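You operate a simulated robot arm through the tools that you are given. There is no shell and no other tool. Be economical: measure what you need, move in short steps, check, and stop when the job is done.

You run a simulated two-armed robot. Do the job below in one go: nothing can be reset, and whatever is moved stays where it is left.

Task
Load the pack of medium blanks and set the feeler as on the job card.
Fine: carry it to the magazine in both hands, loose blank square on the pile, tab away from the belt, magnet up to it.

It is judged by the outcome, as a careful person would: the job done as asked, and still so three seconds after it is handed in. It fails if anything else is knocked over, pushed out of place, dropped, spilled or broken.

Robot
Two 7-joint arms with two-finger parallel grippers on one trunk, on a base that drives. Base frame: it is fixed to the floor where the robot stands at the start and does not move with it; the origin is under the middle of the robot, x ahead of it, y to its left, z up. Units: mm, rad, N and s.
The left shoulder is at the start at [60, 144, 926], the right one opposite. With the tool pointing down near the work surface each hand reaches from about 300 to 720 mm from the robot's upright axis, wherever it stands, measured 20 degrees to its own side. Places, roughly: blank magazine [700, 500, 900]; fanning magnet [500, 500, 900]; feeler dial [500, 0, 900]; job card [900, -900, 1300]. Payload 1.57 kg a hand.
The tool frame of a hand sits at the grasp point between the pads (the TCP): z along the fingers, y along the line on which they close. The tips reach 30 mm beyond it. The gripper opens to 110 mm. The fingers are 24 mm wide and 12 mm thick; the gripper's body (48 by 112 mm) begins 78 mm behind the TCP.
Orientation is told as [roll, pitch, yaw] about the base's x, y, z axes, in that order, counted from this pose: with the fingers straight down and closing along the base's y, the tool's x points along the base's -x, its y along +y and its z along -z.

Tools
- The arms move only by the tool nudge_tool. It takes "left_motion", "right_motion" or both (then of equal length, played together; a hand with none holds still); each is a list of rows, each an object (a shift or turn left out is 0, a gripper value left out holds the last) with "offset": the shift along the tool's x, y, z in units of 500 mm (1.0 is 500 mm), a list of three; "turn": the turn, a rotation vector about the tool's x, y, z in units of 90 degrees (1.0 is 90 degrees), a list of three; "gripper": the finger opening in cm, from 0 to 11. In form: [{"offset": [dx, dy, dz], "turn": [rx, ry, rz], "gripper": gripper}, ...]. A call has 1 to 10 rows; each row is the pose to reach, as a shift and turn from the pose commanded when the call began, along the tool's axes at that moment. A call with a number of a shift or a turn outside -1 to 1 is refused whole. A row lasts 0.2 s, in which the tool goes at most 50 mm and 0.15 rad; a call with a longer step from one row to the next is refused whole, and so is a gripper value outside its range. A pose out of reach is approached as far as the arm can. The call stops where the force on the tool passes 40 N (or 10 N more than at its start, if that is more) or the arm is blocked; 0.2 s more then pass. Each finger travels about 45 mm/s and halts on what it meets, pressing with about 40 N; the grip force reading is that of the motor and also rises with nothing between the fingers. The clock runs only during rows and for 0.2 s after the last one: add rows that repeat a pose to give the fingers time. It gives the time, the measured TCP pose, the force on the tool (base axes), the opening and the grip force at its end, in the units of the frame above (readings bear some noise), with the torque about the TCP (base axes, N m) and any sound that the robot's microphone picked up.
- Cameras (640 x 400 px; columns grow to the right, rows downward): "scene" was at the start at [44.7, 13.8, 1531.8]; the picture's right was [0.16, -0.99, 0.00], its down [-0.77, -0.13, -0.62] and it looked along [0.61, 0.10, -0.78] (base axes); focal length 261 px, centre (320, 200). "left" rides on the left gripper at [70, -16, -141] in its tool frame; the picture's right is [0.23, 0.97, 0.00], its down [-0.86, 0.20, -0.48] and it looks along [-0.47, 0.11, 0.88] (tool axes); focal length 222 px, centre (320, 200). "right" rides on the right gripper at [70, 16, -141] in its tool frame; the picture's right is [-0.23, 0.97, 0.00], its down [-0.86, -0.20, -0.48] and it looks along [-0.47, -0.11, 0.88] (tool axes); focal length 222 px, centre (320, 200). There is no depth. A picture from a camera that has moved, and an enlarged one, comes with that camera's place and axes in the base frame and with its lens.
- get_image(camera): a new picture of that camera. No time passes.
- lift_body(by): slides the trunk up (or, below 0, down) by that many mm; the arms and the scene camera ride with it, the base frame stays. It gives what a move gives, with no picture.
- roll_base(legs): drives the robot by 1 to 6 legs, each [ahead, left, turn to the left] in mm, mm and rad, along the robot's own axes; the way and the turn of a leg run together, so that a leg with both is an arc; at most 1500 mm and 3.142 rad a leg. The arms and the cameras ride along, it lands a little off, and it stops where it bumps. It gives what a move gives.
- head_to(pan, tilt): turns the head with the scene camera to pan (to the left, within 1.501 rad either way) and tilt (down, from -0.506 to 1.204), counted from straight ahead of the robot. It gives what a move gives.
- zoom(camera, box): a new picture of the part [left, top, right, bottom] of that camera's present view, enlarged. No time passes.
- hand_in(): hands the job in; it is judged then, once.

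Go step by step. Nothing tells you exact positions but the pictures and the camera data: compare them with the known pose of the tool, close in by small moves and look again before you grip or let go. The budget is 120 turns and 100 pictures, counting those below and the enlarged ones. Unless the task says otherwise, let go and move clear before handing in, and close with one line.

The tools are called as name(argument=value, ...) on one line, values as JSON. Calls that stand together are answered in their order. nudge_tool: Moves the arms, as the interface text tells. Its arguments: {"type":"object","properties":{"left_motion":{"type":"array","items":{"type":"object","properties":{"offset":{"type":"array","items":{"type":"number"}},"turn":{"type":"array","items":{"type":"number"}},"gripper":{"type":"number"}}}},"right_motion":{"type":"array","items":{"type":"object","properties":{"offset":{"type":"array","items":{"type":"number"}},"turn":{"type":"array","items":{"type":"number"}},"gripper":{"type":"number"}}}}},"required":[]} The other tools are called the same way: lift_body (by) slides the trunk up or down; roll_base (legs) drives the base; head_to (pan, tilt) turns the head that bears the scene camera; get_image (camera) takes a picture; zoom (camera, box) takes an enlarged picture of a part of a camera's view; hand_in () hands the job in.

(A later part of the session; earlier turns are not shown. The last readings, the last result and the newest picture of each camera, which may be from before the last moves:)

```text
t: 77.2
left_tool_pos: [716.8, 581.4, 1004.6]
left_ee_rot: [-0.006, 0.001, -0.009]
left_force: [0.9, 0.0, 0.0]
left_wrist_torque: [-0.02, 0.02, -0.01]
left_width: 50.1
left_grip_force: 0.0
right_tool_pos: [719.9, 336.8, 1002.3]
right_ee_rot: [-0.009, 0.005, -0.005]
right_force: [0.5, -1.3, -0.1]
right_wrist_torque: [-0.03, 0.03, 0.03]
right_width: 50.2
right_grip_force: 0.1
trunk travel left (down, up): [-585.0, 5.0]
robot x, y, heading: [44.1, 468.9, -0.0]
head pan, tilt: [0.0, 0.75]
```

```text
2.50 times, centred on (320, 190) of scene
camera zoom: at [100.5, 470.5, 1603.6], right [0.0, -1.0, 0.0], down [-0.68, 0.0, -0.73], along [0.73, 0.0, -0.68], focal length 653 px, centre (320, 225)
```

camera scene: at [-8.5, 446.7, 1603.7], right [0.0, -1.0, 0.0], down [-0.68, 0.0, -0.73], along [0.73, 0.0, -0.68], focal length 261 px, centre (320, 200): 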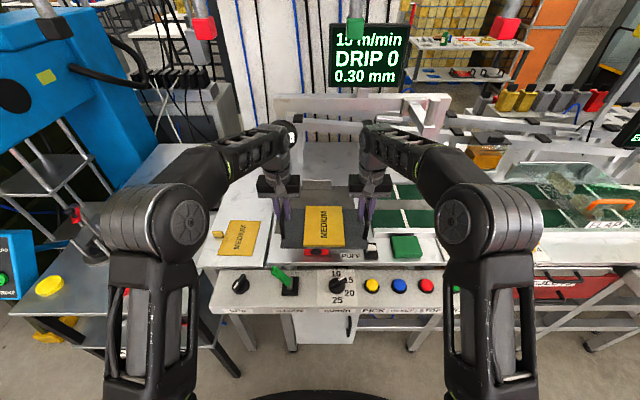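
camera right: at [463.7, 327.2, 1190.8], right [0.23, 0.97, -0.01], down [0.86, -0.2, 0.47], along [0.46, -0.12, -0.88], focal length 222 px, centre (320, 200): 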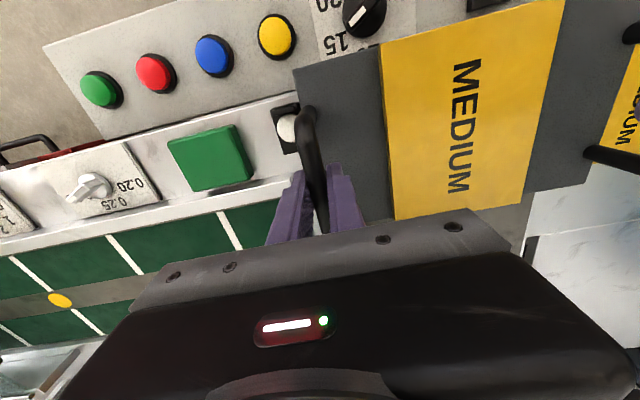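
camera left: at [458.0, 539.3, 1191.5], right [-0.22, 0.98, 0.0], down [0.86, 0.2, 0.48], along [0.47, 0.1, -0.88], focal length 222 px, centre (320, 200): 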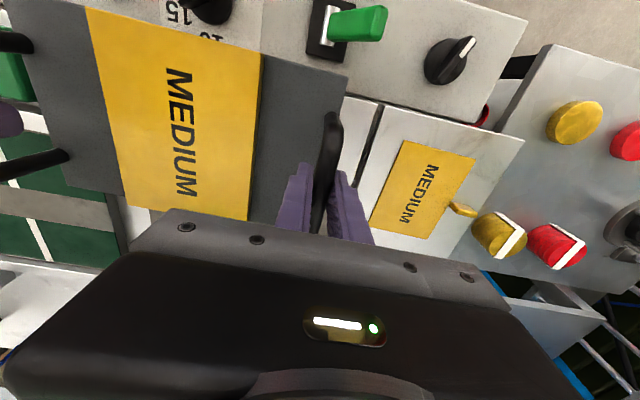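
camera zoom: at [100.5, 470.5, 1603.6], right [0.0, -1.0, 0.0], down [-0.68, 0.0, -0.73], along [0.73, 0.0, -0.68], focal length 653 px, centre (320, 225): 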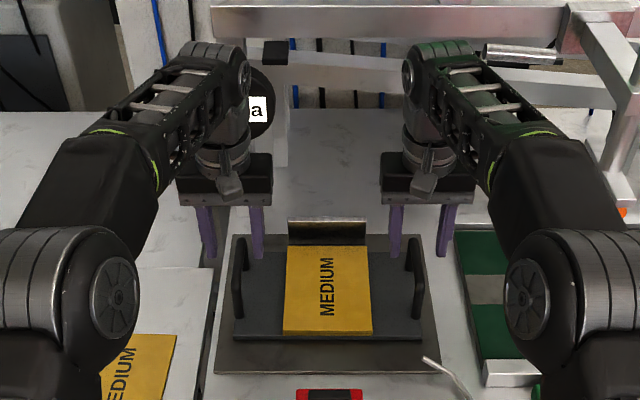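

The pack sits squarely in the magazine. Now I retract both hands and bring the left hand over the loose blank to look at it.

nudge_tool(left_motion=[{"offset": [0, 0, -0.04]}, {"offset": [0.08, 0, -0.05]}, {"offset": [0.16, 0, -0.05]}, {"offset": [0.23, 0.05, -0.05]}, {"offset": [0.29, 0.11, -0.05]}, {"offset": [0.34, 0.18, -0.05]}, {"offset": [0.39, 0.25, -0.05]}, {"offset": [0.43, 0.31, -0.05]}], right_motion=[{"offset": [0, 0, -0.04]}, {"offset": [0.08, 0, -0.07]}, {"offset": [0.16, 0, -0.08]}, {"offset": [0.24, 0, -0.08]}, {"offset": [0.32, 0, -0.08]}, {"offset": [0.4, 0, -0.08]}, {"offset": [0.48, 0, -0.08]}, {"offset": [0.5, 0, -0.08]}])

get_image(camera="left")

get_image(camera="scene")

```text
t: 79.0
left_tool_pos: [501.3, 738.4, 1026.7]
left_ee_rot: [-0.004, -0.003, -0.01]
left_force: [0.2, -0.1, 0.4]
left_wrist_torque: [0.0, 0.0, -0.01]
left_width: 50.2
left_grip_force: 0.1
left hand out of reach, approached as far as the arm can: row 1
right_tool_pos: [469.8, 338.2, 1043.2]
right_ee_rot: [-0.01, 0.005, -0.006]
right_force: [-1.3, 0.1, -0.2]
right_wrist_torque: [0.01, -0.01, 0.0]
right_width: 50.2
right_grip_force: 0.0
right hand out of reach, approached as far as the arm can: row 1
trunk travel left (down, up): [-585.0, 5.0]
robot x, y, heading: [48.6, 470.8, 0.002]
head pan, tilt: [0.0, 0.75]
```

```text
40 pictures are left
camera left: at [431.2, 724.0, 1165.7], right [-0.22, 0.98, -0.01], down [0.86, 0.2, 0.48], along [0.47, 0.1, -0.88], focal length 222 px, centre (320, 200)
```

left: 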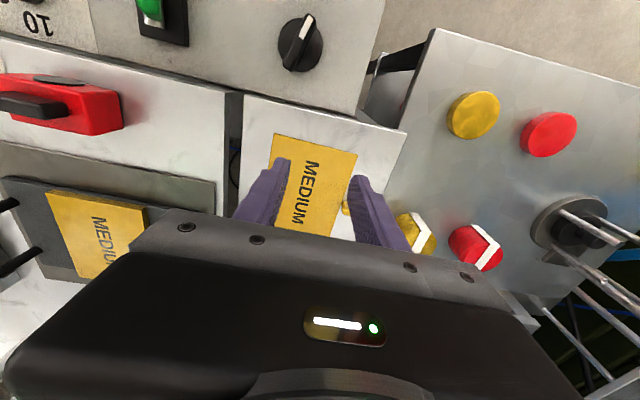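

```text
39 pictures are left
camera scene: at [99.3, 471.3, 1603.7], right [0.0, -1.0, 0.0], down [-0.68, 0.0, -0.73], along [0.73, 0.0, -0.68], focal length 261 px, centre (320, 200)
```

scene: 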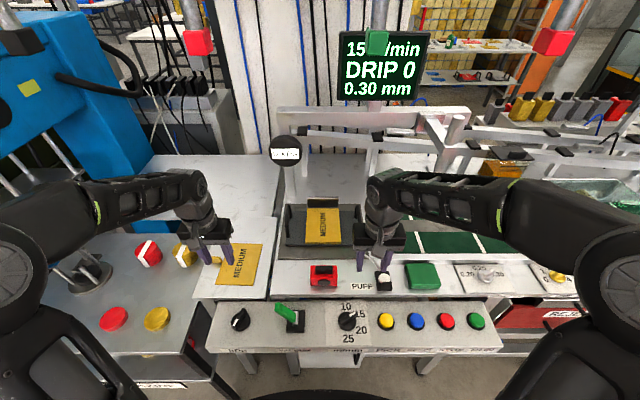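

The tab is hidden by a finger. I shift the hand over the tab end, about (548,798), and look.

nudge_tool(left_motion=[{"offset": [-0.03, 0.06, 0]}, {"offset": [-0.05, 0.12, 0]}, {"offset": [-0.05, 0.12, 0]}])

zoom(camera="left", box=[180, 80, 420, 240])

zoom(camera="scene", box=[140, 200, 280, 300])

```text
t: 79.8
left_tool_pos: [527.9, 798.1, 1026.3]
left_ee_rot: [-0.005, -0.002, -0.009]
left_force: [-0.3, 0.6, -0.6]
left_wrist_torque: [0.0, -0.01, -0.03]
left_width: 50.0
left_grip_force: 0.0
right_tool_pos: [470.2, 337.6, 1042.9]
right_ee_rot: [-0.008, 0.007, -0.005]
right_force: [0.3, -0.4, 0.4]
right_wrist_torque: [0.03, -0.02, -0.01]
right_width: 49.9
right_grip_force: 0.0
trunk travel left (down, up): [-585.0, 5.0]
robot x, y, heading: [43.9, 471.7, 0.001]
head pan, tilt: [0.0, 0.75]
```

```text
2.50 times, centred on (300, 160) of left
camera zoom: at [456.6, 783.4, 1166.3], right [-0.22, 0.98, -0.01], down [0.86, 0.19, 0.48], along [0.47, 0.1, -0.88], focal length 555 px, centre (370, 300)
```

zoom: 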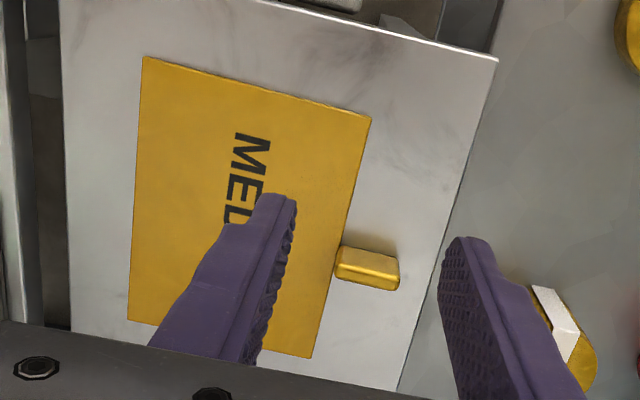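

```text
4.00 times, centred on (210, 250) of scene
camera zoom: at [99.5, 470.4, 1603.7], right [0.0, -1.0, 0.0], down [-0.68, 0.0, -0.73], along [0.73, 0.0, -0.68], focal length 1044 px, centre (760, 0)
```

zoom: 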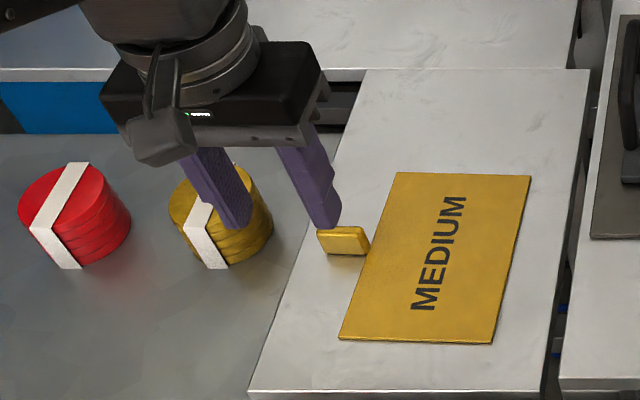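

The tab is a raised block mid-way on the blank's left edge at about (576,803). I turn the left hand 90° so the fingers straddle the tab front-to-back.

nudge_tool(left_motion=[{"offset": [-0.01, 0.001, 0], "turn": [0, 0, -0.093]}, {"offset": [-0.02, 0.002, 0], "turn": [0, 0, -0.186]}, {"offset": [-0.03, 0.003, 0], "turn": [0, 0, -0.279]}, {"offset": [-0.04, 0.004, 0], "turn": [0, 0, -0.372]}, {"offset": [-0.05, 0.005, 0], "turn": [0, 0, -0.465]}, {"offset": [-0.06, 0.006, 0], "turn": [0, 0, -0.558]}, {"offset": [-0.07, 0.007, 0], "turn": [0, 0, -0.651]}, {"offset": [-0.08, 0.008, 0], "turn": [0, 0, -0.744]}, {"offset": [-0.096, 0.01, 0], "turn": [0, 0, -0.837]}, {"offset": [-0.096, 0.01, 0], "turn": [0, 0, -0.93]}])

nudge_tool(left_motion=[{"offset": [0, 0, 0.03], "turn": [0, 0, -0.053]}, {"offset": [0, 0, 0.06], "turn": [0, 0, -0.053]}, {"offset": [0, 0, 0.06], "turn": [0, 0, -0.053]}])

zoom(camera="left", box=[220, 60, 420, 220])

zoom(camera="scene", box=[140, 200, 280, 300])

```text
t: 82.0
left_tool_pos: [576.7, 801.2, 1026.8]
left_ee_rot: [-0.003, 0.005, 1.456]
left_force: [0.2, -0.7, 0.0]
left_wrist_torque: [0.0, -0.03, -0.02]
left_width: 50.1
left_grip_force: 0.0
right_tool_pos: [470.4, 338.6, 1043.1]
right_ee_rot: [-0.009, 0.005, -0.006]
right_force: [0.2, -0.3, -0.5]
right_wrist_torque: [0.02, -0.02, 0.01]
right_width: 50.3
right_grip_force: 0.0
trunk travel left (down, up): [-585.0, 5.0]
robot x, y, heading: [47.3, 469.6, 0.0]
head pan, tilt: [0.0, 0.75]
```

```text
t: 82.8
left_tool_pos: [574.9, 800.7, 995.1]
left_ee_rot: [-0.002, 0.006, 1.538]
left_force: [-0.2, -0.5, -0.3]
left_wrist_torque: [0.02, -0.01, 0.0]
left_width: 50.2
left_grip_force: 0.0
right_tool_pos: [470.3, 338.4, 1043.8]
right_ee_rot: [-0.01, 0.006, -0.005]
right_force: [-0.4, 1.0, 0.1]
right_wrist_torque: [0.01, 0.01, 0.0]
right_width: 50.2
right_grip_force: 0.1
trunk travel left (down, up): [-585.0, 5.0]
robot x, y, heading: [45.4, 467.9, -0.005]
head pan, tilt: [0.0, 0.75]
```

```text
2.50 times, centred on (320, 140) of left
camera zoom: at [588.4, 731.9, 1137.0], right [-0.98, -0.19, 0.0], down [-0.17, 0.86, 0.47], along [-0.09, 0.47, -0.88], focal length 555 px, centre (320, 350)
```

zoom: 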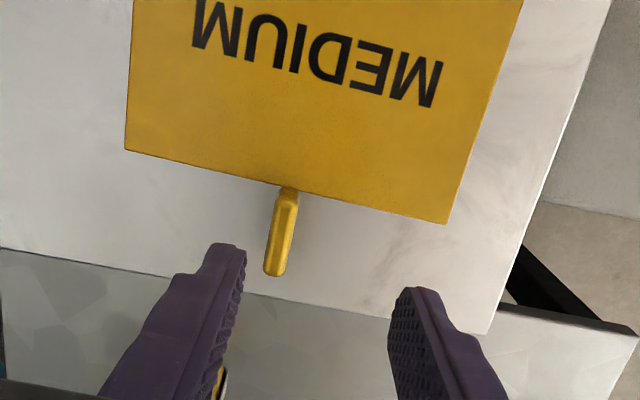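

```text
4.00 times, centred on (210, 250) of scene
camera zoom: at [99.5, 470.5, 1603.7], right [0.0, -1.0, 0.0], down [-0.68, 0.0, -0.73], along [0.73, 0.0, -0.68], focal length 1044 px, centre (760, 0)
```

zoom: 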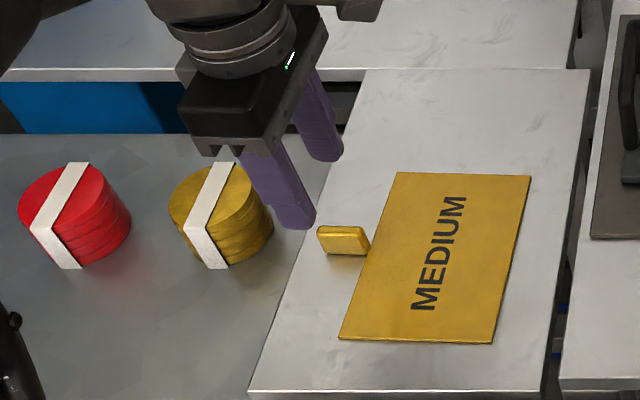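

The tab is an upright fin, and the two views agree on about (592,812,876), so this table is lower (≈865). I shift over it and lower partway.

nudge_tool(left_motion=[{"offset": [-0.01, -0.016, 0.03]}, {"offset": [-0.02, -0.033, 0.07]}, {"offset": [-0.021, -0.033, 0.12]}, {"offset": [-0.021, -0.033, 0.12]}])

zoom(camera="left", box=[220, 60, 420, 220])

zoom(camera="scene", box=[180, 220, 250, 280])

```text
t: 83.8
left_tool_pos: [593.5, 810.6, 937.9]
left_ee_rot: [-0.001, 0.005, 1.536]
left_force: [1.1, 0.6, 0.2]
left_wrist_torque: [-0.03, -0.01, 0.04]
left_width: 49.9
left_grip_force: 0.1
right_tool_pos: [470.0, 338.5, 1042.7]
right_ee_rot: [-0.009, 0.005, -0.007]
right_force: [-0.1, 0.3, 0.2]
right_wrist_torque: [-0.02, 0.0, -0.02]
right_width: 50.2
right_grip_force: 0.2
trunk travel left (down, up): [-585.0, 5.0]
robot x, y, heading: [47.7, 468.8, 0.0]
head pan, tilt: [0.0, 0.75]
```

```text
2.50 times, centred on (320, 140) of left
camera zoom: at [605.8, 741.7, 1078.7], right [-0.98, -0.19, 0.0], down [-0.17, 0.86, 0.47], along [-0.09, 0.47, -0.88], focal length 555 px, centre (320, 350)
```

zoom: 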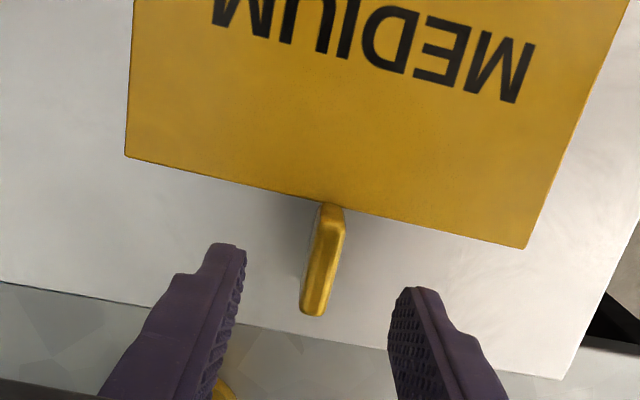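

```text
6.67 times, centred on (215, 250) of scene
camera zoom: at [99.5, 470.5, 1603.7], right [0.0, -1.0, 0.0], down [-0.68, 0.0, -0.73], along [0.73, 0.0, -0.68], focal length 1741 px, centre (1020, -133)
```

zoom: 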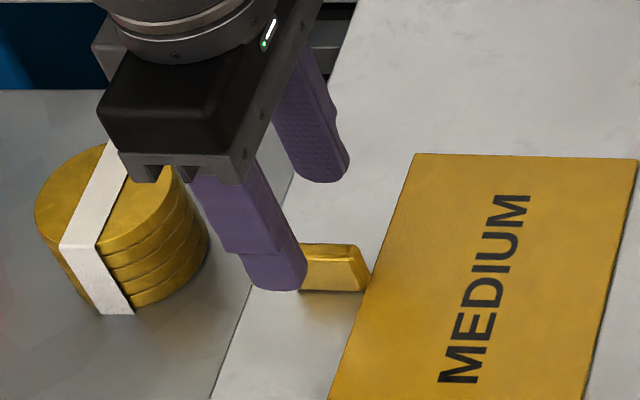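

The tab is centred between the fingers. I lower to straddle it and close.

nudge_tool(left_motion=[{"offset": [0, 0, 0.04]}, {"offset": [0, 0, 0.072]}, {"offset": [0, 0, 0.072], "gripper": 2}, {"offset": [0, 0, 0.072]}, {"offset": [0, 0, 0.072]}, {"offset": [0, 0, 0.072]}])

zoom(camera="left", box=[220, 60, 420, 220])

```text
t: 85.2
left_tool_pos: [592.2, 810.7, 899.2]
left_ee_rot: [-0.003, 0.005, 1.536]
left_force: [0.6, -0.3, 0.9]
left_wrist_torque: [-0.02, -0.05, -0.02]
left_width: 20.4
left_grip_force: 0.0
right_tool_pos: [472.0, 338.2, 1043.6]
right_ee_rot: [-0.009, 0.005, -0.007]
right_force: [-0.9, 0.4, 0.0]
right_wrist_torque: [0.0, -0.01, 0.04]
right_width: 50.1
right_grip_force: 0.0
trunk travel left (down, up): [-585.0, 5.0]
robot x, y, heading: [45.0, 470.6, -0.006]
head pan, tilt: [0.0, 0.75]
```

```text
2.50 times, centred on (320, 140) of left
camera zoom: at [605.2, 741.0, 1041.3], right [-0.98, -0.19, 0.0], down [-0.17, 0.86, 0.47], along [-0.09, 0.46, -0.88], focal length 555 px, centre (320, 350)
```

zoom: 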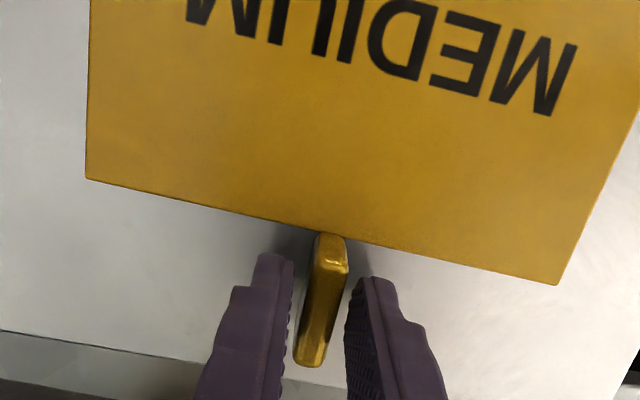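

nudge_tool(left_motion=[{"gripper": 0}, {}, {}, {}, {}])

nudge_tool(left_motion=[{"offset": [0, 0, -0.01]}, {"offset": [0, 0, -0.02]}, {"offset": [0, 0, -0.03]}, {"offset": [0, 0, -0.04]}, {"offset": [0, 0, -0.06]}, {"offset": [0, 0, -0.08]}])

zoom(camera="left", box=[160, 0, 480, 240])

zoom(camera="scene", box=[160, 180, 300, 280])

```text
t: 86.4
left_tool_pos: [592.6, 810.4, 899.9]
left_ee_rot: [-0.003, 0.006, 1.536]
left_force: [0.3, 0.5, 0.4]
left_wrist_torque: [-0.05, 0.05, 0.0]
left_width: 9.9
left_grip_force: 28.0
right_tool_pos: [471.1, 337.3, 1042.7]
right_ee_rot: [-0.01, 0.005, -0.005]
right_force: [-0.9, 0.5, -0.6]
right_wrist_torque: [0.01, 0.02, 0.01]
right_width: 49.9
right_grip_force: 0.0
trunk travel left (down, up): [-585.0, 5.0]
robot x, y, heading: [45.9, 468.7, -0.006]
head pan, tilt: [0.0, 0.75]
```

```text
t: 87.8
left_tool_pos: [592.7, 810.6, 940.3]
left_ee_rot: [-0.001, 0.006, 1.533]
left_force: [-0.3, -1.3, -0.8]
left_wrist_torque: [0.04, 0.0, 0.01]
left_width: 10.1
left_grip_force: 28.4
right_tool_pos: [469.4, 337.4, 1044.0]
right_ee_rot: [-0.01, 0.004, -0.005]
right_force: [0.3, 0.1, 0.4]
right_wrist_torque: [0.01, -0.02, -0.01]
right_width: 49.6
right_grip_force: 0.1
trunk travel left (down, up): [-585.0, 5.0]
robot x, y, heading: [47.8, 466.3, -0.001]
head pan, tilt: [0.0, 0.75]
```

```text
1.67 times, centred on (320, 120) of left
camera zoom: at [605.4, 742.5, 1081.5], right [-0.98, -0.19, 0.0], down [-0.17, 0.86, 0.47], along [-0.09, 0.46, -0.88], focal length 370 px, centre (320, 333)
```

zoom: 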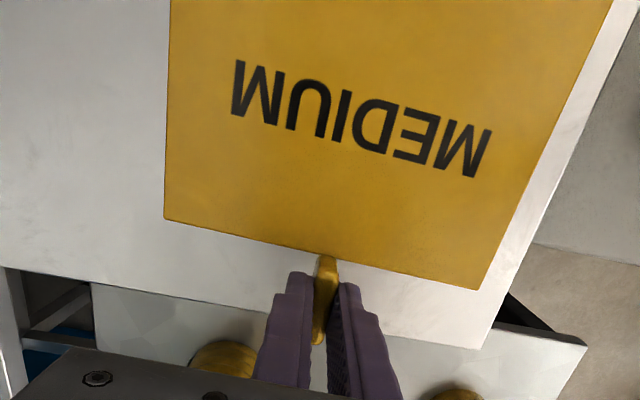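

```text
4.00 times, centred on (230, 230) of scene
camera zoom: at [99.7, 470.6, 1603.7], right [0.0, -1.0, 0.0], down [-0.68, 0.0, -0.73], along [0.73, 0.0, -0.68], focal length 1044 px, centre (680, 80)
```

zoom: 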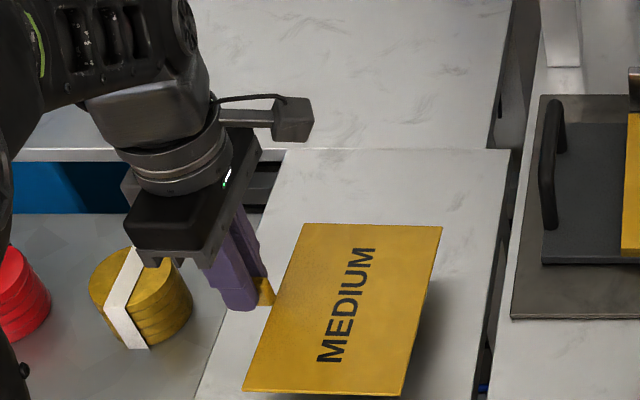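

The blank hangs level from its tab, yaw about -2°. Before carrying it I measure the pack precisely.

zoom(camera="scene", box=[270, 180, 380, 290])

nudge_tool(left_motion=[{"offset": [0, 0, -0.05]}, {"offset": [0, 0, -0.1]}, {"offset": [0, 0, -0.16]}])

get_image(camera="right")

```text
3.64 times, centred on (325, 235) of scene
camera zoom: at [99.7, 470.6, 1603.7], right [0.0, -1.0, 0.0], down [-0.68, 0.0, -0.73], along [0.73, 0.0, -0.68], focal length 949 px, centre (302, 73)
```

zoom: 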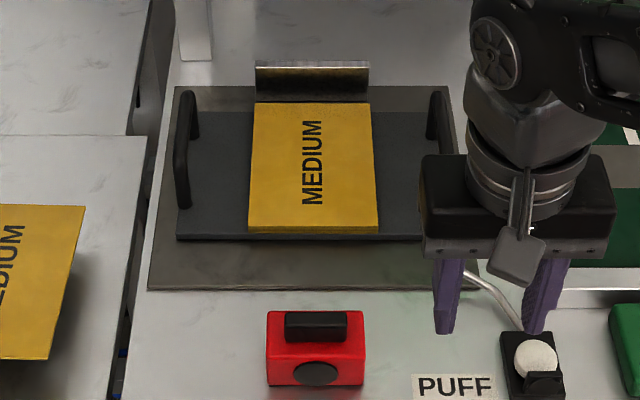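

```text
t: 88.6
left_tool_pos: [593.0, 810.3, 1020.2]
left_ee_rot: [-0.003, 0.006, 1.536]
left_force: [-0.3, -0.7, -0.9]
left_wrist_torque: [0.04, -0.02, 0.0]
left_width: 10.0
left_grip_force: 27.9
right_tool_pos: [470.5, 338.2, 1043.3]
right_ee_rot: [-0.008, 0.006, -0.005]
right_force: [0.7, -0.1, 0.0]
right_wrist_torque: [0.01, -0.02, 0.03]
right_width: 50.0
right_grip_force: 0.1
trunk travel left (down, up): [-585.0, 5.0]
robot x, y, heading: [46.3, 471.1, -0.0]
head pan, tilt: [0.0, 0.75]
```

```text
28 pictures are left
camera right: at [401.2, 354.9, 1185.4], right [0.23, 0.97, -0.01], down [0.86, -0.2, 0.48], along [0.46, -0.12, -0.88], focal length 222 px, centre (320, 200)
```

right: 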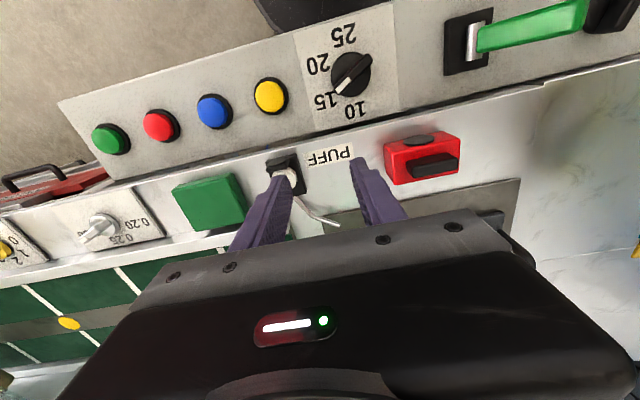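

The pack top is at x 628–789, y 401–518, square to the frame. I carry the blank over it, high over the handle, correcting its 2° skew.

nudge_tool(left_motion=[{"offset": [0.06, -0.028, 0]}, {"offset": [0.125, -0.057, 0], "turn": [0, 0, -0.01]}, {"offset": [0.19, -0.087, 0], "turn": [0, 0, -0.023]}, {"offset": [0.26, -0.12, 0], "turn": [0, 0, -0.023]}, {"offset": [0.33, -0.153, 0], "turn": [0, 0, -0.023]}, {"offset": [0.4, -0.186, 0.005], "turn": [0, 0, -0.023]}, {"offset": [0.47, -0.218, 0.01], "turn": [0, 0, -0.023]}, {"offset": [0.515, -0.24, 0.01], "turn": [0, 0, -0.023]}, {"offset": [0.537, -0.25, 0.01], "turn": [0, 0, -0.023]}, {"offset": [0.537, -0.25, 0.01], "turn": [0, 0, -0.023]}])

zoom(camera="scene", box=[260, 160, 380, 280])

```text
t: 90.8
left_tool_pos: [707.6, 537.0, 1015.2]
left_ee_rot: [-0.003, 0.006, 1.572]
left_force: [-0.1, -0.5, 0.6]
left_wrist_torque: [0.05, 0.02, -0.01]
left_width: 10.1
left_grip_force: 28.0
right_tool_pos: [471.0, 337.3, 1043.1]
right_ee_rot: [-0.008, 0.005, -0.006]
right_force: [0.0, 0.2, 0.1]
right_wrist_torque: [0.0, -0.03, -0.01]
right_width: 50.3
right_grip_force: 0.1
trunk travel left (down, up): [-585.0, 5.0]
robot x, y, heading: [45.0, 466.7, -0.003]
head pan, tilt: [0.0, 0.75]
```

```text
3.33 times, centred on (320, 220) of scene
camera zoom: at [99.7, 470.7, 1603.7], right [0.0, -1.0, 0.0], down [-0.68, 0.0, -0.73], along [0.73, 0.0, -0.68], focal length 870 px, centre (320, 133)
```

zoom: 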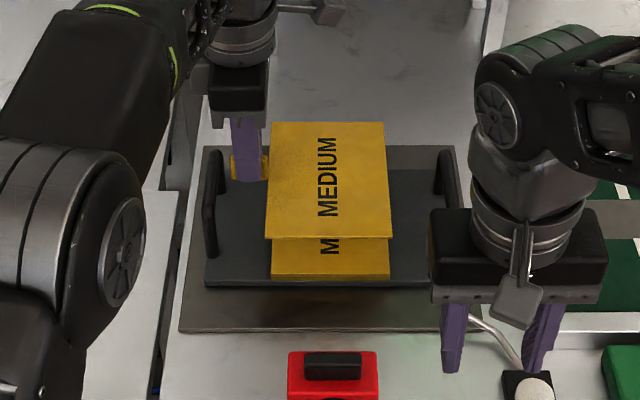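

The blank is a few mm off toward +y. I correct that and lower to just above the pile.

nudge_tool(left_motion=[{"offset": [0.003, -0.003, 0.03]}, {"offset": [0.006, -0.006, 0.06]}, {"offset": [0.006, -0.006, 0.09]}, {"offset": [0.006, -0.006, 0.1]}, {"offset": [0.006, -0.006, 0.1]}])

zoom(camera="scene", box=[285, 190, 365, 260])

```text
t: 92.0
left_tool_pos: [710.0, 535.9, 966.4]
left_ee_rot: [-0.002, 0.005, 1.573]
left_force: [0.3, 0.2, -1.1]
left_wrist_torque: [0.0, -0.03, -0.01]
left_width: 10.0
left_grip_force: 27.6
right_tool_pos: [470.9, 337.0, 1043.9]
right_ee_rot: [-0.008, 0.004, -0.005]
right_force: [-0.1, -0.1, 0.2]
right_wrist_torque: [-0.03, -0.01, 0.03]
right_width: 50.0
right_grip_force: 0.0
trunk travel left (down, up): [-585.0, 5.0]
robot x, y, heading: [48.4, 469.2, -0.002]
head pan, tilt: [0.0, 0.75]
```

```text
5.71 times, centred on (325, 225) of scene
camera zoom: at [99.8, 470.5, 1603.7], right [0.0, -1.0, 0.0], down [-0.68, 0.0, -0.73], along [0.73, 0.0, -0.68], focal length 1492 px, centre (291, 57)
```

zoom: 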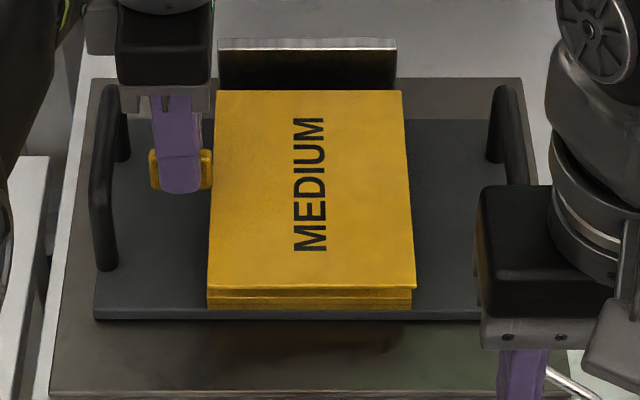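

The blank is aligned within about 1–2 mm; I nudge 1.3 mm toward +y and lower to contact.

nudge_tool(left_motion=[{"offset": [-0.003, -0.001, 0.01]}, {"offset": [-0.003, -0.001, 0.014]}, {"offset": [-0.003, -0.001, 0.018]}, {"offset": [-0.003, -0.001, 0.02]}, {"offset": [-0.003, -0.001, 0.02]}])

zoom(camera="scene", box=[285, 190, 365, 260])

```text
t: 93.2
left_tool_pos: [711.0, 537.0, 956.4]
left_ee_rot: [-0.002, 0.004, 1.573]
left_force: [-0.2, 0.4, -0.3]
left_wrist_torque: [0.04, 0.01, 0.0]
left_width: 9.8
left_grip_force: 28.3
right_tool_pos: [470.6, 337.1, 1042.8]
right_ee_rot: [-0.009, 0.005, -0.006]
right_force: [0.2, 0.5, 0.3]
right_wrist_torque: [0.0, 0.01, 0.03]
right_width: 50.1
right_grip_force: 0.1
trunk travel left (down, up): [-585.0, 5.0]
robot x, y, heading: [46.4, 471.5, -0.005]
head pan, tilt: [0.0, 0.75]
```

```text
5.71 times, centred on (325, 225) of scene
camera zoom: at [99.8, 470.5, 1603.7], right [0.0, -1.0, 0.0], down [-0.68, 0.0, -0.73], along [0.73, 0.0, -0.68], focal length 1492 px, centre (291, 57)
```

zoom: 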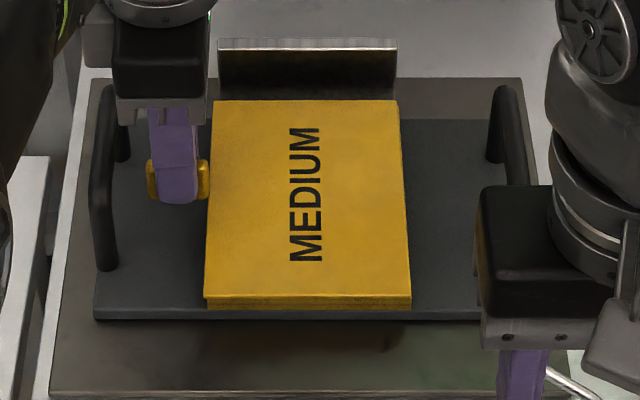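

Nearly touching and aligned. I lower the last 3 mm to contact.

nudge_tool(left_motion=[{"offset": [0.0015, 0, 0.002]}, {"offset": [0.0015, 0, 0.004]}, {"offset": [0.0015, 0, 0.006]}, {"offset": [0.0015, 0, 0.006]}])

```text
t: 94.2
left_tool_pos: [712.9, 535.4, 953.2]
left_ee_rot: [-0.003, 0.005, 1.572]
left_force: [0.4, 0.6, -0.2]
left_wrist_torque: [0.03, 0.02, 0.02]
left_width: 9.8
left_grip_force: 28.4
right_tool_pos: [470.5, 337.7, 1043.0]
right_ee_rot: [-0.008, 0.008, -0.005]
right_force: [0.4, -0.8, 0.4]
right_wrist_torque: [-0.03, -0.01, -0.01]
right_width: 49.9
right_grip_force: 0.1
trunk travel left (down, up): [-585.0, 5.0]
robot x, y, heading: [45.7, 472.2, 0.0]
head pan, tilt: [0.0, 0.75]
```

nudge_tool(left_motion=[{"offset": [0, 0, 0.002]}, {"offset": [0, 0, 0.004]}, {"offset": [0, 0, 0.004]}])

zoom(camera="scene", box=[285, 190, 365, 260])

```text
t: 95.0
left_tool_pos: [712.0, 536.1, 951.9]
left_ee_rot: [-0.001, 0.004, 1.573]
left_force: [-0.2, 0.2, -0.7]
left_wrist_torque: [0.0, -0.03, 0.01]
left_width: 10.0
left_grip_force: 27.6
right_tool_pos: [471.9, 337.4, 1043.9]
right_ee_rot: [-0.008, 0.004, -0.004]
right_force: [0.1, 0.0, 0.2]
right_wrist_torque: [-0.01, 0.01, 0.01]
right_width: 50.2
right_grip_force: 0.0
trunk travel left (down, up): [-585.0, 5.0]
robot x, y, heading: [45.4, 469.4, -0.001]
head pan, tilt: [0.0, 0.75]
```

```text
5.71 times, centred on (325, 225) of scene
camera zoom: at [99.8, 470.5, 1603.7], right [0.0, -1.0, 0.0], down [-0.68, 0.0, -0.73], along [0.73, 0.0, -0.68], focal length 1492 px, centre (291, 57)
```

zoom: 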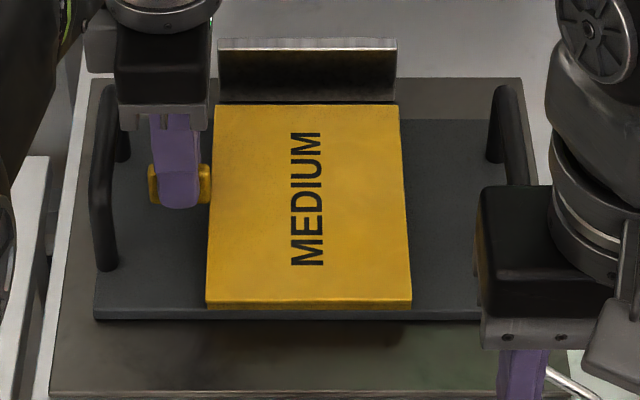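

nudge_tool(left_motion=[{"offset": [0, 0, 0.002]}, {"offset": [0, 0, 0.004]}, {"offset": [0, 0, 0.006]}, {"offset": [0, 0, 0.006]}])

```text
t: 96.0
left_tool_pos: [711.9, 536.4, 949.5]
left_ee_rot: [-0.001, 0.007, 1.573]
left_force: [-0.3, 0.2, 0.0]
left_wrist_torque: [0.02, 0.05, 0.02]
left_width: 10.1
left_grip_force: 28.2
right_tool_pos: [471.2, 337.6, 1044.0]
right_ee_rot: [-0.009, 0.006, -0.004]
right_force: [-0.1, 0.3, -0.5]
right_wrist_torque: [-0.01, -0.01, 0.0]
right_width: 50.1
right_grip_force: 0.0
trunk travel left (down, up): [-585.0, 5.0]
robot x, y, heading: [44.1, 472.2, -0.001]
head pan, tilt: [0.0, 0.75]
```

nudge_tool(left_motion=[{"offset": [0, 0, 0.002]}, {"offset": [0, 0, 0.004]}, {"offset": [0, 0, 0.006]}, {"offset": [0, 0, 0.006]}])

zoom(camera="scene", box=[285, 190, 365, 260])

```text
t: 97.0
left_tool_pos: [712.4, 535.5, 948.1]
left_ee_rot: [-0.005, 0.006, 1.571]
left_force: [1.2, 3.0, 15.8]
left_wrist_torque: [-0.33, 0.1, -0.04]
left_width: 9.9
left_grip_force: 27.8
right_tool_pos: [470.1, 337.7, 1044.2]
right_ee_rot: [-0.008, 0.002, -0.005]
right_force: [-0.1, -1.0, -0.2]
right_wrist_torque: [0.0, 0.0, 0.03]
right_width: 50.3
right_grip_force: 0.0
trunk travel left (down, up): [-585.0, 5.0]
robot x, y, heading: [43.7, 470.9, -0.0]
head pan, tilt: [0.0, 0.75]
```

```text
5.71 times, centred on (325, 225) of scene
camera zoom: at [98.2, 471.0, 1604.0], right [0.0, -1.0, 0.0], down [-0.68, 0.0, -0.73], along [0.73, 0.0, -0.68], focal length 1492 px, centre (291, 57)
```

zoom: 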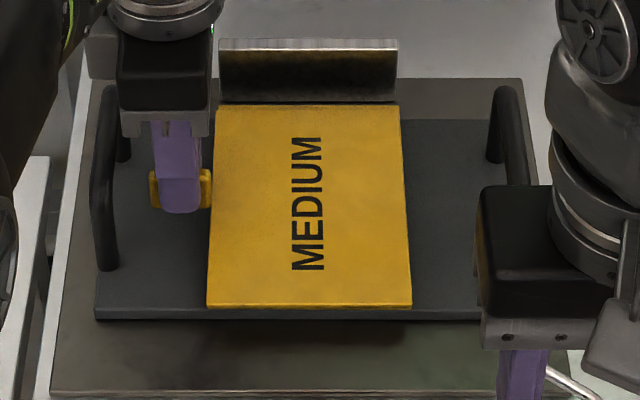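

The blank now rests on the pile (16 N). I check the edges at high zoom before letting go.

zoom(camera="scene", box=[310, 227, 350, 252])

zoom(camera="scene", box=[308, 195, 348, 220])

```text
16.00 times, centred on (330, 240) of scene
camera zoom: at [98.2, 471.0, 1604.0], right [0.0, -1.0, 0.0], down [-0.68, 0.0, -0.73], along [0.73, 0.0, -0.68], focal length 4177 px, centre (160, -432)
```

zoom: 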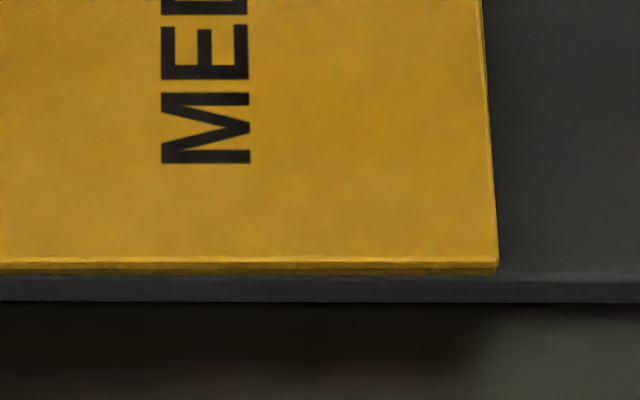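

```text
16.00 times, centred on (328, 208) of scene
camera zoom: at [98.2, 471.0, 1604.0], right [0.0, -1.0, 0.0], down [-0.68, 0.0, -0.73], along [0.73, 0.0, -0.68], focal length 4177 px, centre (192, 80)
```

zoom: 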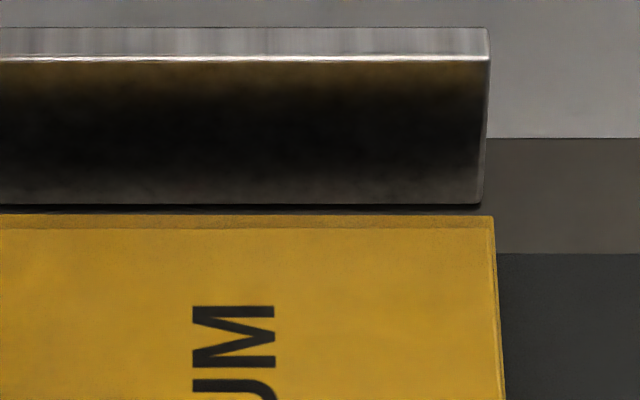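

The pile shows about 5 mm behind the blank's far edge, so the blank sits too near. I lift 4 mm, move it 5 mm away from me, and set down again.

nudge_tool(left_motion=[{"offset": [0, 0, -0.008]}, {"offset": [0, 0, -0.012]}, {"offset": [0, -0.006, -0.012]}, {"offset": [0, -0.0105, -0.012]}, {"offset": [0, -0.0105, -0.012]}, {"offset": [0, -0.0105, -0.006]}, {"offset": [0, -0.0105, -0.002]}, {"offset": [0, -0.0105, -0.001]}])

zoom(camera="scene", box=[308, 195, 348, 220])

zoom(camera="scene", box=[300, 222, 350, 252])

```text
t: 98.8
left_tool_pos: [717.0, 534.5, 947.0]
left_ee_rot: [-0.003, 0.006, 1.574]
left_force: [-2.1, -1.4, 7.6]
left_wrist_torque: [-0.13, 0.11, 0.02]
left_width: 10.0
left_grip_force: 28.2
right_tool_pos: [469.9, 337.1, 1043.5]
right_ee_rot: [-0.008, 0.006, -0.004]
right_force: [0.4, -0.3, 0.0]
right_wrist_torque: [0.0, 0.0, -0.01]
right_width: 50.0
right_grip_force: 0.0
trunk travel left (down, up): [-585.0, 5.0]
robot x, y, heading: [48.5, 471.5, -0.006]
head pan, tilt: [0.0, 0.75]
```

```text
16.00 times, centred on (328, 208) of scene
camera zoom: at [98.6, 470.4, 1603.9], right [0.0, -1.0, 0.0], down [-0.68, 0.0, -0.73], along [0.73, 0.0, -0.68], focal length 4177 px, centre (192, 80)
```

zoom: 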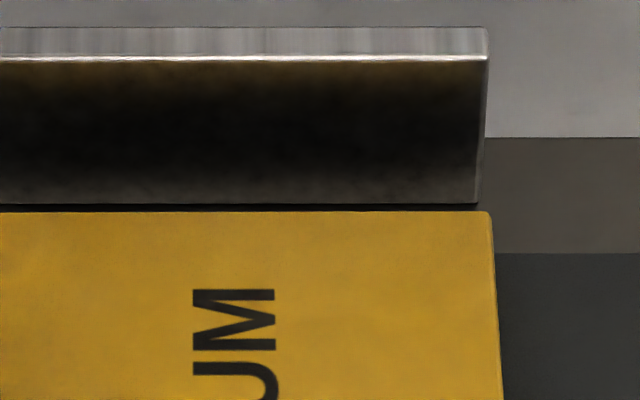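

```text
12.80 times, centred on (325, 237) of scene
camera zoom: at [98.6, 470.4, 1603.9], right [0.0, -1.0, 0.0], down [-0.68, 0.0, -0.73], along [0.73, 0.0, -0.68], focal length 3342 px, centre (256, -274)
```

zoom: 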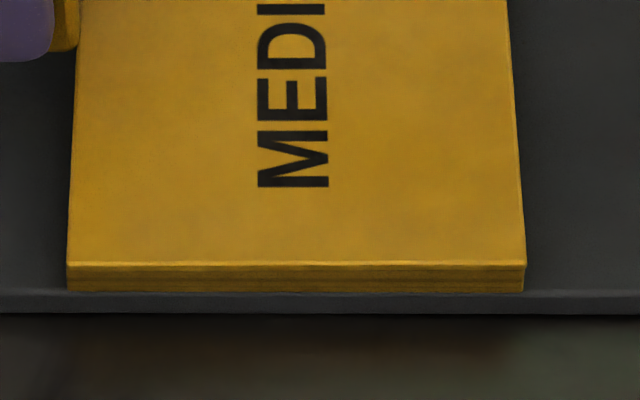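

The blank now lies flush on the pile on all sides, tab toward +y (away from the belt). I let go and lift away.

nudge_tool(left_motion=[{"offset": [0, 0, -0.001]}, {"offset": [0, 0, -0.001], "gripper": 4.5}, {"offset": [0, 0, -0.001]}, {"offset": [0, 0, -0.001]}, {"offset": [0, 0, -0.001]}, {"offset": [0, 0, -0.03]}, {"offset": [0, 0, -0.08]}, {"offset": [0, 0, -0.11]}])

zoom(camera="scene", box=[270, 180, 390, 290])

```text
t: 100.6
left_tool_pos: [717.3, 535.7, 993.7]
left_ee_rot: [-0.001, 0.005, 1.573]
left_force: [-0.1, -0.1, 0.6]
left_wrist_torque: [-0.01, 0.01, 0.0]
left_width: 44.9
left_grip_force: 0.0
left hand out of reach, approached as far as the arm can: row 8
right_tool_pos: [471.2, 337.8, 1042.8]
right_ee_rot: [-0.008, 0.005, -0.004]
right_force: [0.1, -0.8, 0.5]
right_wrist_torque: [0.0, 0.04, 0.01]
right_width: 50.1
right_grip_force: 0.0
trunk travel left (down, up): [-585.0, 5.0]
robot x, y, heading: [47.2, 469.7, -0.004]
head pan, tilt: [0.0, 0.75]
```

```text
3.64 times, centred on (330, 235) of scene
camera zoom: at [99.9, 470.5, 1603.7], right [0.0, -1.0, 0.0], down [-0.68, 0.0, -0.73], along [0.73, 0.0, -0.68], focal length 949 px, centre (284, 73)
```

zoom: 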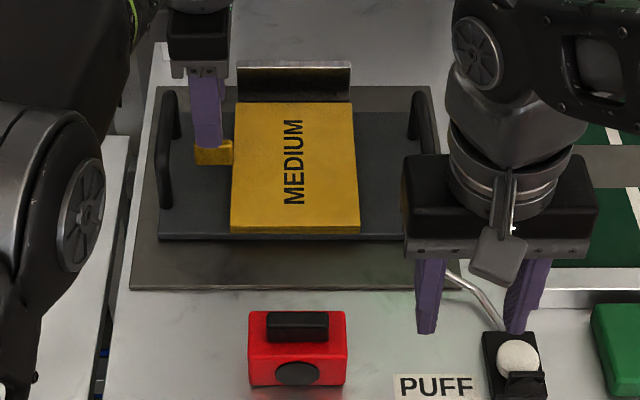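

The blank stays flush with the tab to the left. I withdraw the left hand and bring the right hand over the red magnet, gripper wide open.

nudge_tool(left_motion=[{"offset": [0, 0.06, -0.03]}, {"offset": [0, 0.12, -0.08]}, {"offset": [0, 0.2, -0.12]}, {"offset": [0, 0.28, -0.12]}, {"offset": [-0.08, 0.3, -0.12]}, {"offset": [-0.16, 0.3, -0.12]}, {"offset": [-0.24, 0.3, -0.12]}, {"offset": [-0.32, 0.3, -0.12]}, {"offset": [-0.4, 0.3, -0.12]}], right_motion=[{"gripper": 11}, {}, {}, {}, {}, {"offset": [0, 0.07, 0]}, {"offset": [0, 0.14, 0]}, {"offset": [0, 0.2, 0]}, {"offset": [0, 0.246, 0]}])

get_image(camera="right")

get_image(camera="scene")

```text
t: 102.6
left_tool_pos: [571.0, 734.9, 1051.4]
left_ee_rot: [-0.002, 0.006, 1.572]
left_force: [-0.7, -0.1, 0.7]
left_wrist_torque: [0.02, -0.01, 0.0]
left_width: 45.1
left_grip_force: 0.1
right_tool_pos: [470.3, 463.5, 1041.8]
right_ee_rot: [-0.012, 0.005, -0.005]
right_force: [0.6, 0.6, 0.5]
right_wrist_torque: [-0.01, -0.01, 0.0]
right_width: 110.1
right_grip_force: 0.0
trunk travel left (down, up): [-585.0, 5.0]
robot x, y, heading: [48.0, 471.4, -0.001]
head pan, tilt: [0.0, 0.75]
```

```text
17 pictures are left
camera right: at [401.3, 480.0, 1182.7], right [0.23, 0.97, -0.01], down [0.86, -0.2, 0.48], along [0.46, -0.12, -0.88], focal length 222 px, centre (320, 200)
```

right: 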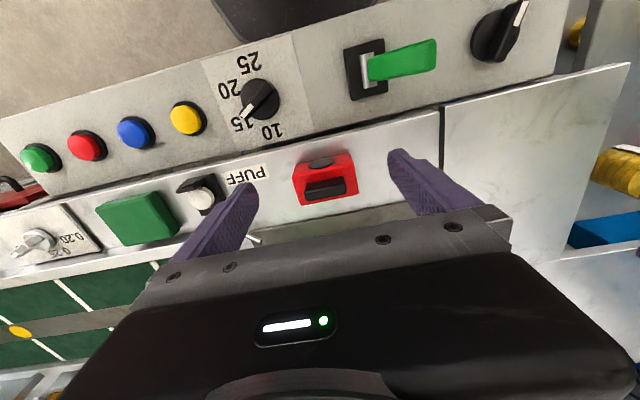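

```text
16 pictures are left
camera scene: at [99.8, 472.0, 1603.7], right [0.0, -1.0, 0.0], down [-0.68, 0.0, -0.73], along [0.73, 0.0, -0.68], focal length 261 px, centre (320, 200)
```

scene: 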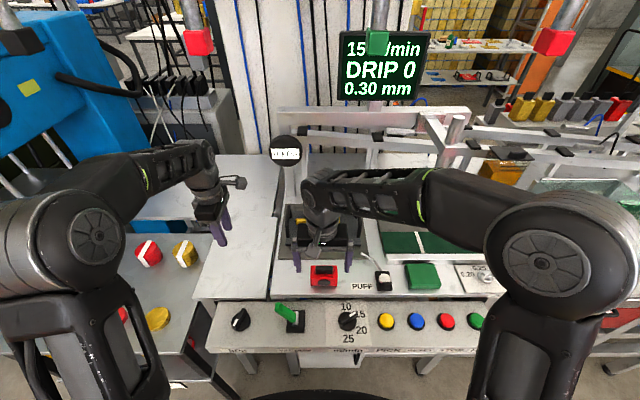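

The magnet is at about (512,460), 78 mm wide. I go over it and lower with the fingers either side.

nudge_tool(right_motion=[{"offset": [-0.042, -0.004, 0]}, {"offset": [-0.084, -0.007, 0.04]}, {"offset": [-0.084, -0.007, 0.12]}, {"offset": [-0.084, -0.007, 0.17]}, {"offset": [-0.084, -0.007, 0.17]}])

zoom(camera="right", box=[180, 60, 460, 240])

zoom(camera="scene", box=[270, 200, 380, 300])

```text
t: 103.8
left_tool_pos: [569.3, 733.4, 1052.2]
left_ee_rot: [-0.001, 0.004, 1.573]
left_force: [0.0, -0.6, -0.1]
left_wrist_torque: [0.02, -0.01, 0.01]
left_width: 45.0
left_grip_force: 0.0
right_tool_pos: [511.2, 456.9, 957.9]
right_ee_rot: [-0.009, 0.006, -0.006]
right_force: [-0.3, -0.3, 0.2]
right_wrist_torque: [0.02, -0.01, 0.01]
right_width: 110.0
right_grip_force: 0.1
trunk travel left (down, up): [-585.0, 5.0]
robot x, y, heading: [48.4, 469.9, -0.009]
head pan, tilt: [0.0, 0.75]
```

```text
2.22 times, centred on (320, 150) of right
camera zoom: at [442.7, 473.8, 1099.4], right [0.23, 0.97, -0.01], down [0.86, -0.2, 0.48], along [0.46, -0.12, -0.88], focal length 494 px, centre (320, 311)
```

zoom: 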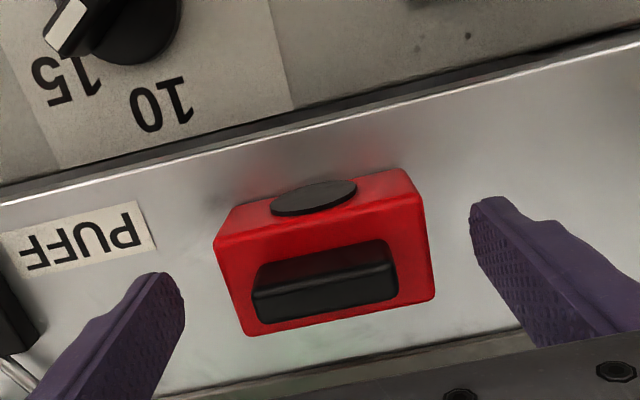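

```text
4.00 times, centred on (325, 250) of scene
camera zoom: at [99.5, 470.6, 1603.7], right [0.0, -1.0, 0.0], down [-0.68, 0.0, -0.73], along [0.73, 0.0, -0.68], focal length 1044 px, centre (300, 0)
```

zoom: 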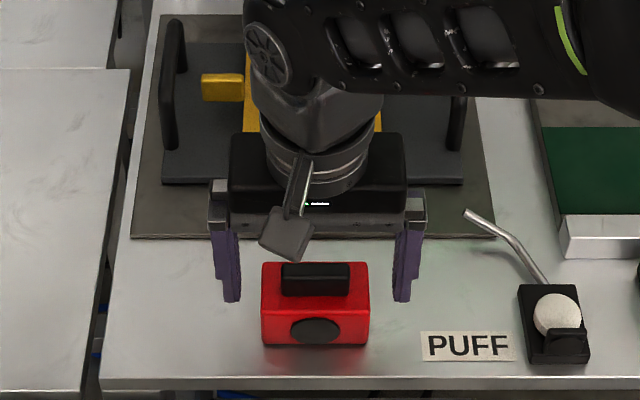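

The magnet is centred between the fingers. I lower and grip it by its sides.

nudge_tool(right_motion=[{"offset": [0, 0, 0.03]}, {"offset": [0, 0, 0.06]}, {"offset": [0, 0, 0.06], "gripper": 6}, {"offset": [0, 0, 0.06]}, {"offset": [0, 0, 0.06]}, {"offset": [0, 0, 0.06]}, {"offset": [0, 0, 0.06]}])

```text
t: 105.4
left_tool_pos: [569.7, 734.4, 1052.3]
left_ee_rot: [-0.001, 0.005, 1.572]
left_force: [0.2, -0.1, 0.2]
left_wrist_torque: [0.01, 0.03, -0.03]
left_width: 45.0
left_grip_force: 0.1
right_tool_pos: [512.1, 457.2, 927.5]
right_ee_rot: [-0.009, 0.003, -0.002]
right_force: [-0.5, 8.4, -5.2]
right_wrist_torque: [1.36, -0.13, 0.62]
right_width: 79.9
right_grip_force: 43.8
trunk travel left (down, up): [-585.0, 5.0]
robot x, y, heading: [48.0, 469.2, 0.003]
head pan, tilt: [0.0, 0.75]
```

Gripped at 80 mm. I lift 18 mm and move it forward 78 mm toward the pack.

nudge_tool(right_motion=[{"offset": [0, 0, -0.012]}, {"offset": [0, 0, -0.024]}, {"offset": [0, 0, -0.036]}, {"offset": [-0.04, 0.004, -0.036]}, {"offset": [-0.08, 0.004, -0.036]}, {"offset": [-0.12, 0.004, -0.036]}, {"offset": [-0.156, 0.004, -0.036]}, {"offset": [-0.156, 0.004, -0.036]}])

zoom(camera="scene", box=[270, 200, 380, 300])

zoom(camera="right", box=[180, 60, 460, 240])

```text
t: 105.8
left_tool_pos: [571.1, 734.0, 1049.9]
left_ee_rot: [-0.002, 0.006, 1.574]
left_force: [-0.3, 0.8, -0.6]
left_wrist_torque: [0.0, 0.03, 0.04]
left_width: 44.9
left_grip_force: 0.0
right_tool_pos: [512.0, 457.7, 928.7]
right_ee_rot: [-0.009, 0.011, -0.002]
right_force: [7.7, 5.5, -23.7]
right_wrist_torque: [1.59, -1.1, 0.32]
right_width: 79.7
right_grip_force: 45.0
trunk travel left (down, up): [-585.0, 5.0]
robot x, y, heading: [47.5, 468.5, -0.003]
head pan, tilt: [0.0, 0.75]
stopped in row 2 (right hand): the force on the tool passed its limit at 51 N (the readings are from after the stop); the commanded pose is now the measured one
```

```text
4.00 times, centred on (325, 250) of scene
camera zoom: at [102.5, 470.9, 1603.4], right [0.0, -1.0, 0.0], down [-0.68, 0.0, -0.73], along [0.73, 0.0, -0.68], focal length 1044 px, centre (300, 0)
```

zoom: 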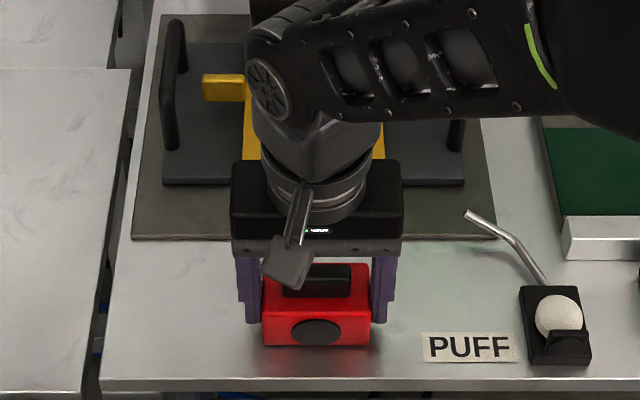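

```text
2.22 times, centred on (320, 150) of right
camera zoom: at [444.1, 474.3, 1071.1], right [0.23, 0.97, -0.01], down [0.86, -0.2, 0.47], along [0.46, -0.12, -0.88], focal length 494 px, centre (320, 311)
```

zoom: 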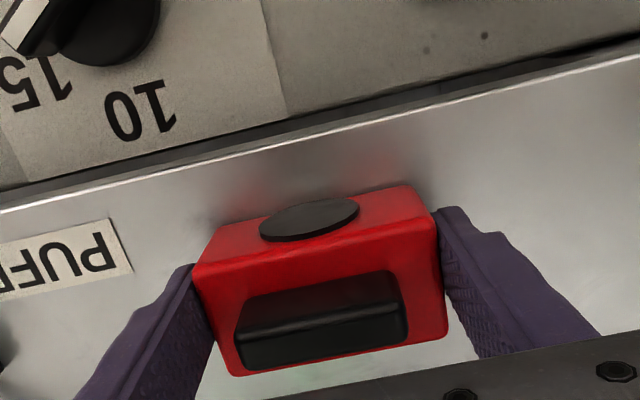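

The magnet won't lift — it resists as if held down or on a slide. I relax and instead slide it forward.

nudge_tool(right_motion=[{"offset": [0, 0, 0.003]}, {"offset": [0, 0, 0.003]}, {"offset": [-0.01, 0, 0.003]}, {"offset": [-0.02, 0, 0.003]}, {"offset": [-0.02, 0, 0.003]}])

```text
t: 107.0
left_tool_pos: [569.6, 734.6, 1050.9]
left_ee_rot: [0.001, 0.005, 1.574]
left_force: [0.1, -0.2, -0.6]
left_wrist_torque: [-0.03, 0.0, 0.0]
left_width: 45.1
left_grip_force: 0.1
right_tool_pos: [520.2, 457.0, 928.8]
right_ee_rot: [-0.011, 0.013, -0.001]
right_force: [-1.7, 10.0, -12.8]
right_wrist_torque: [1.59, 1.32, 0.39]
right_width: 80.0
right_grip_force: 44.4
trunk travel left (down, up): [-585.0, 5.0]
robot x, y, heading: [49.2, 467.1, -0.002]
head pan, tilt: [0.0, 0.75]
```

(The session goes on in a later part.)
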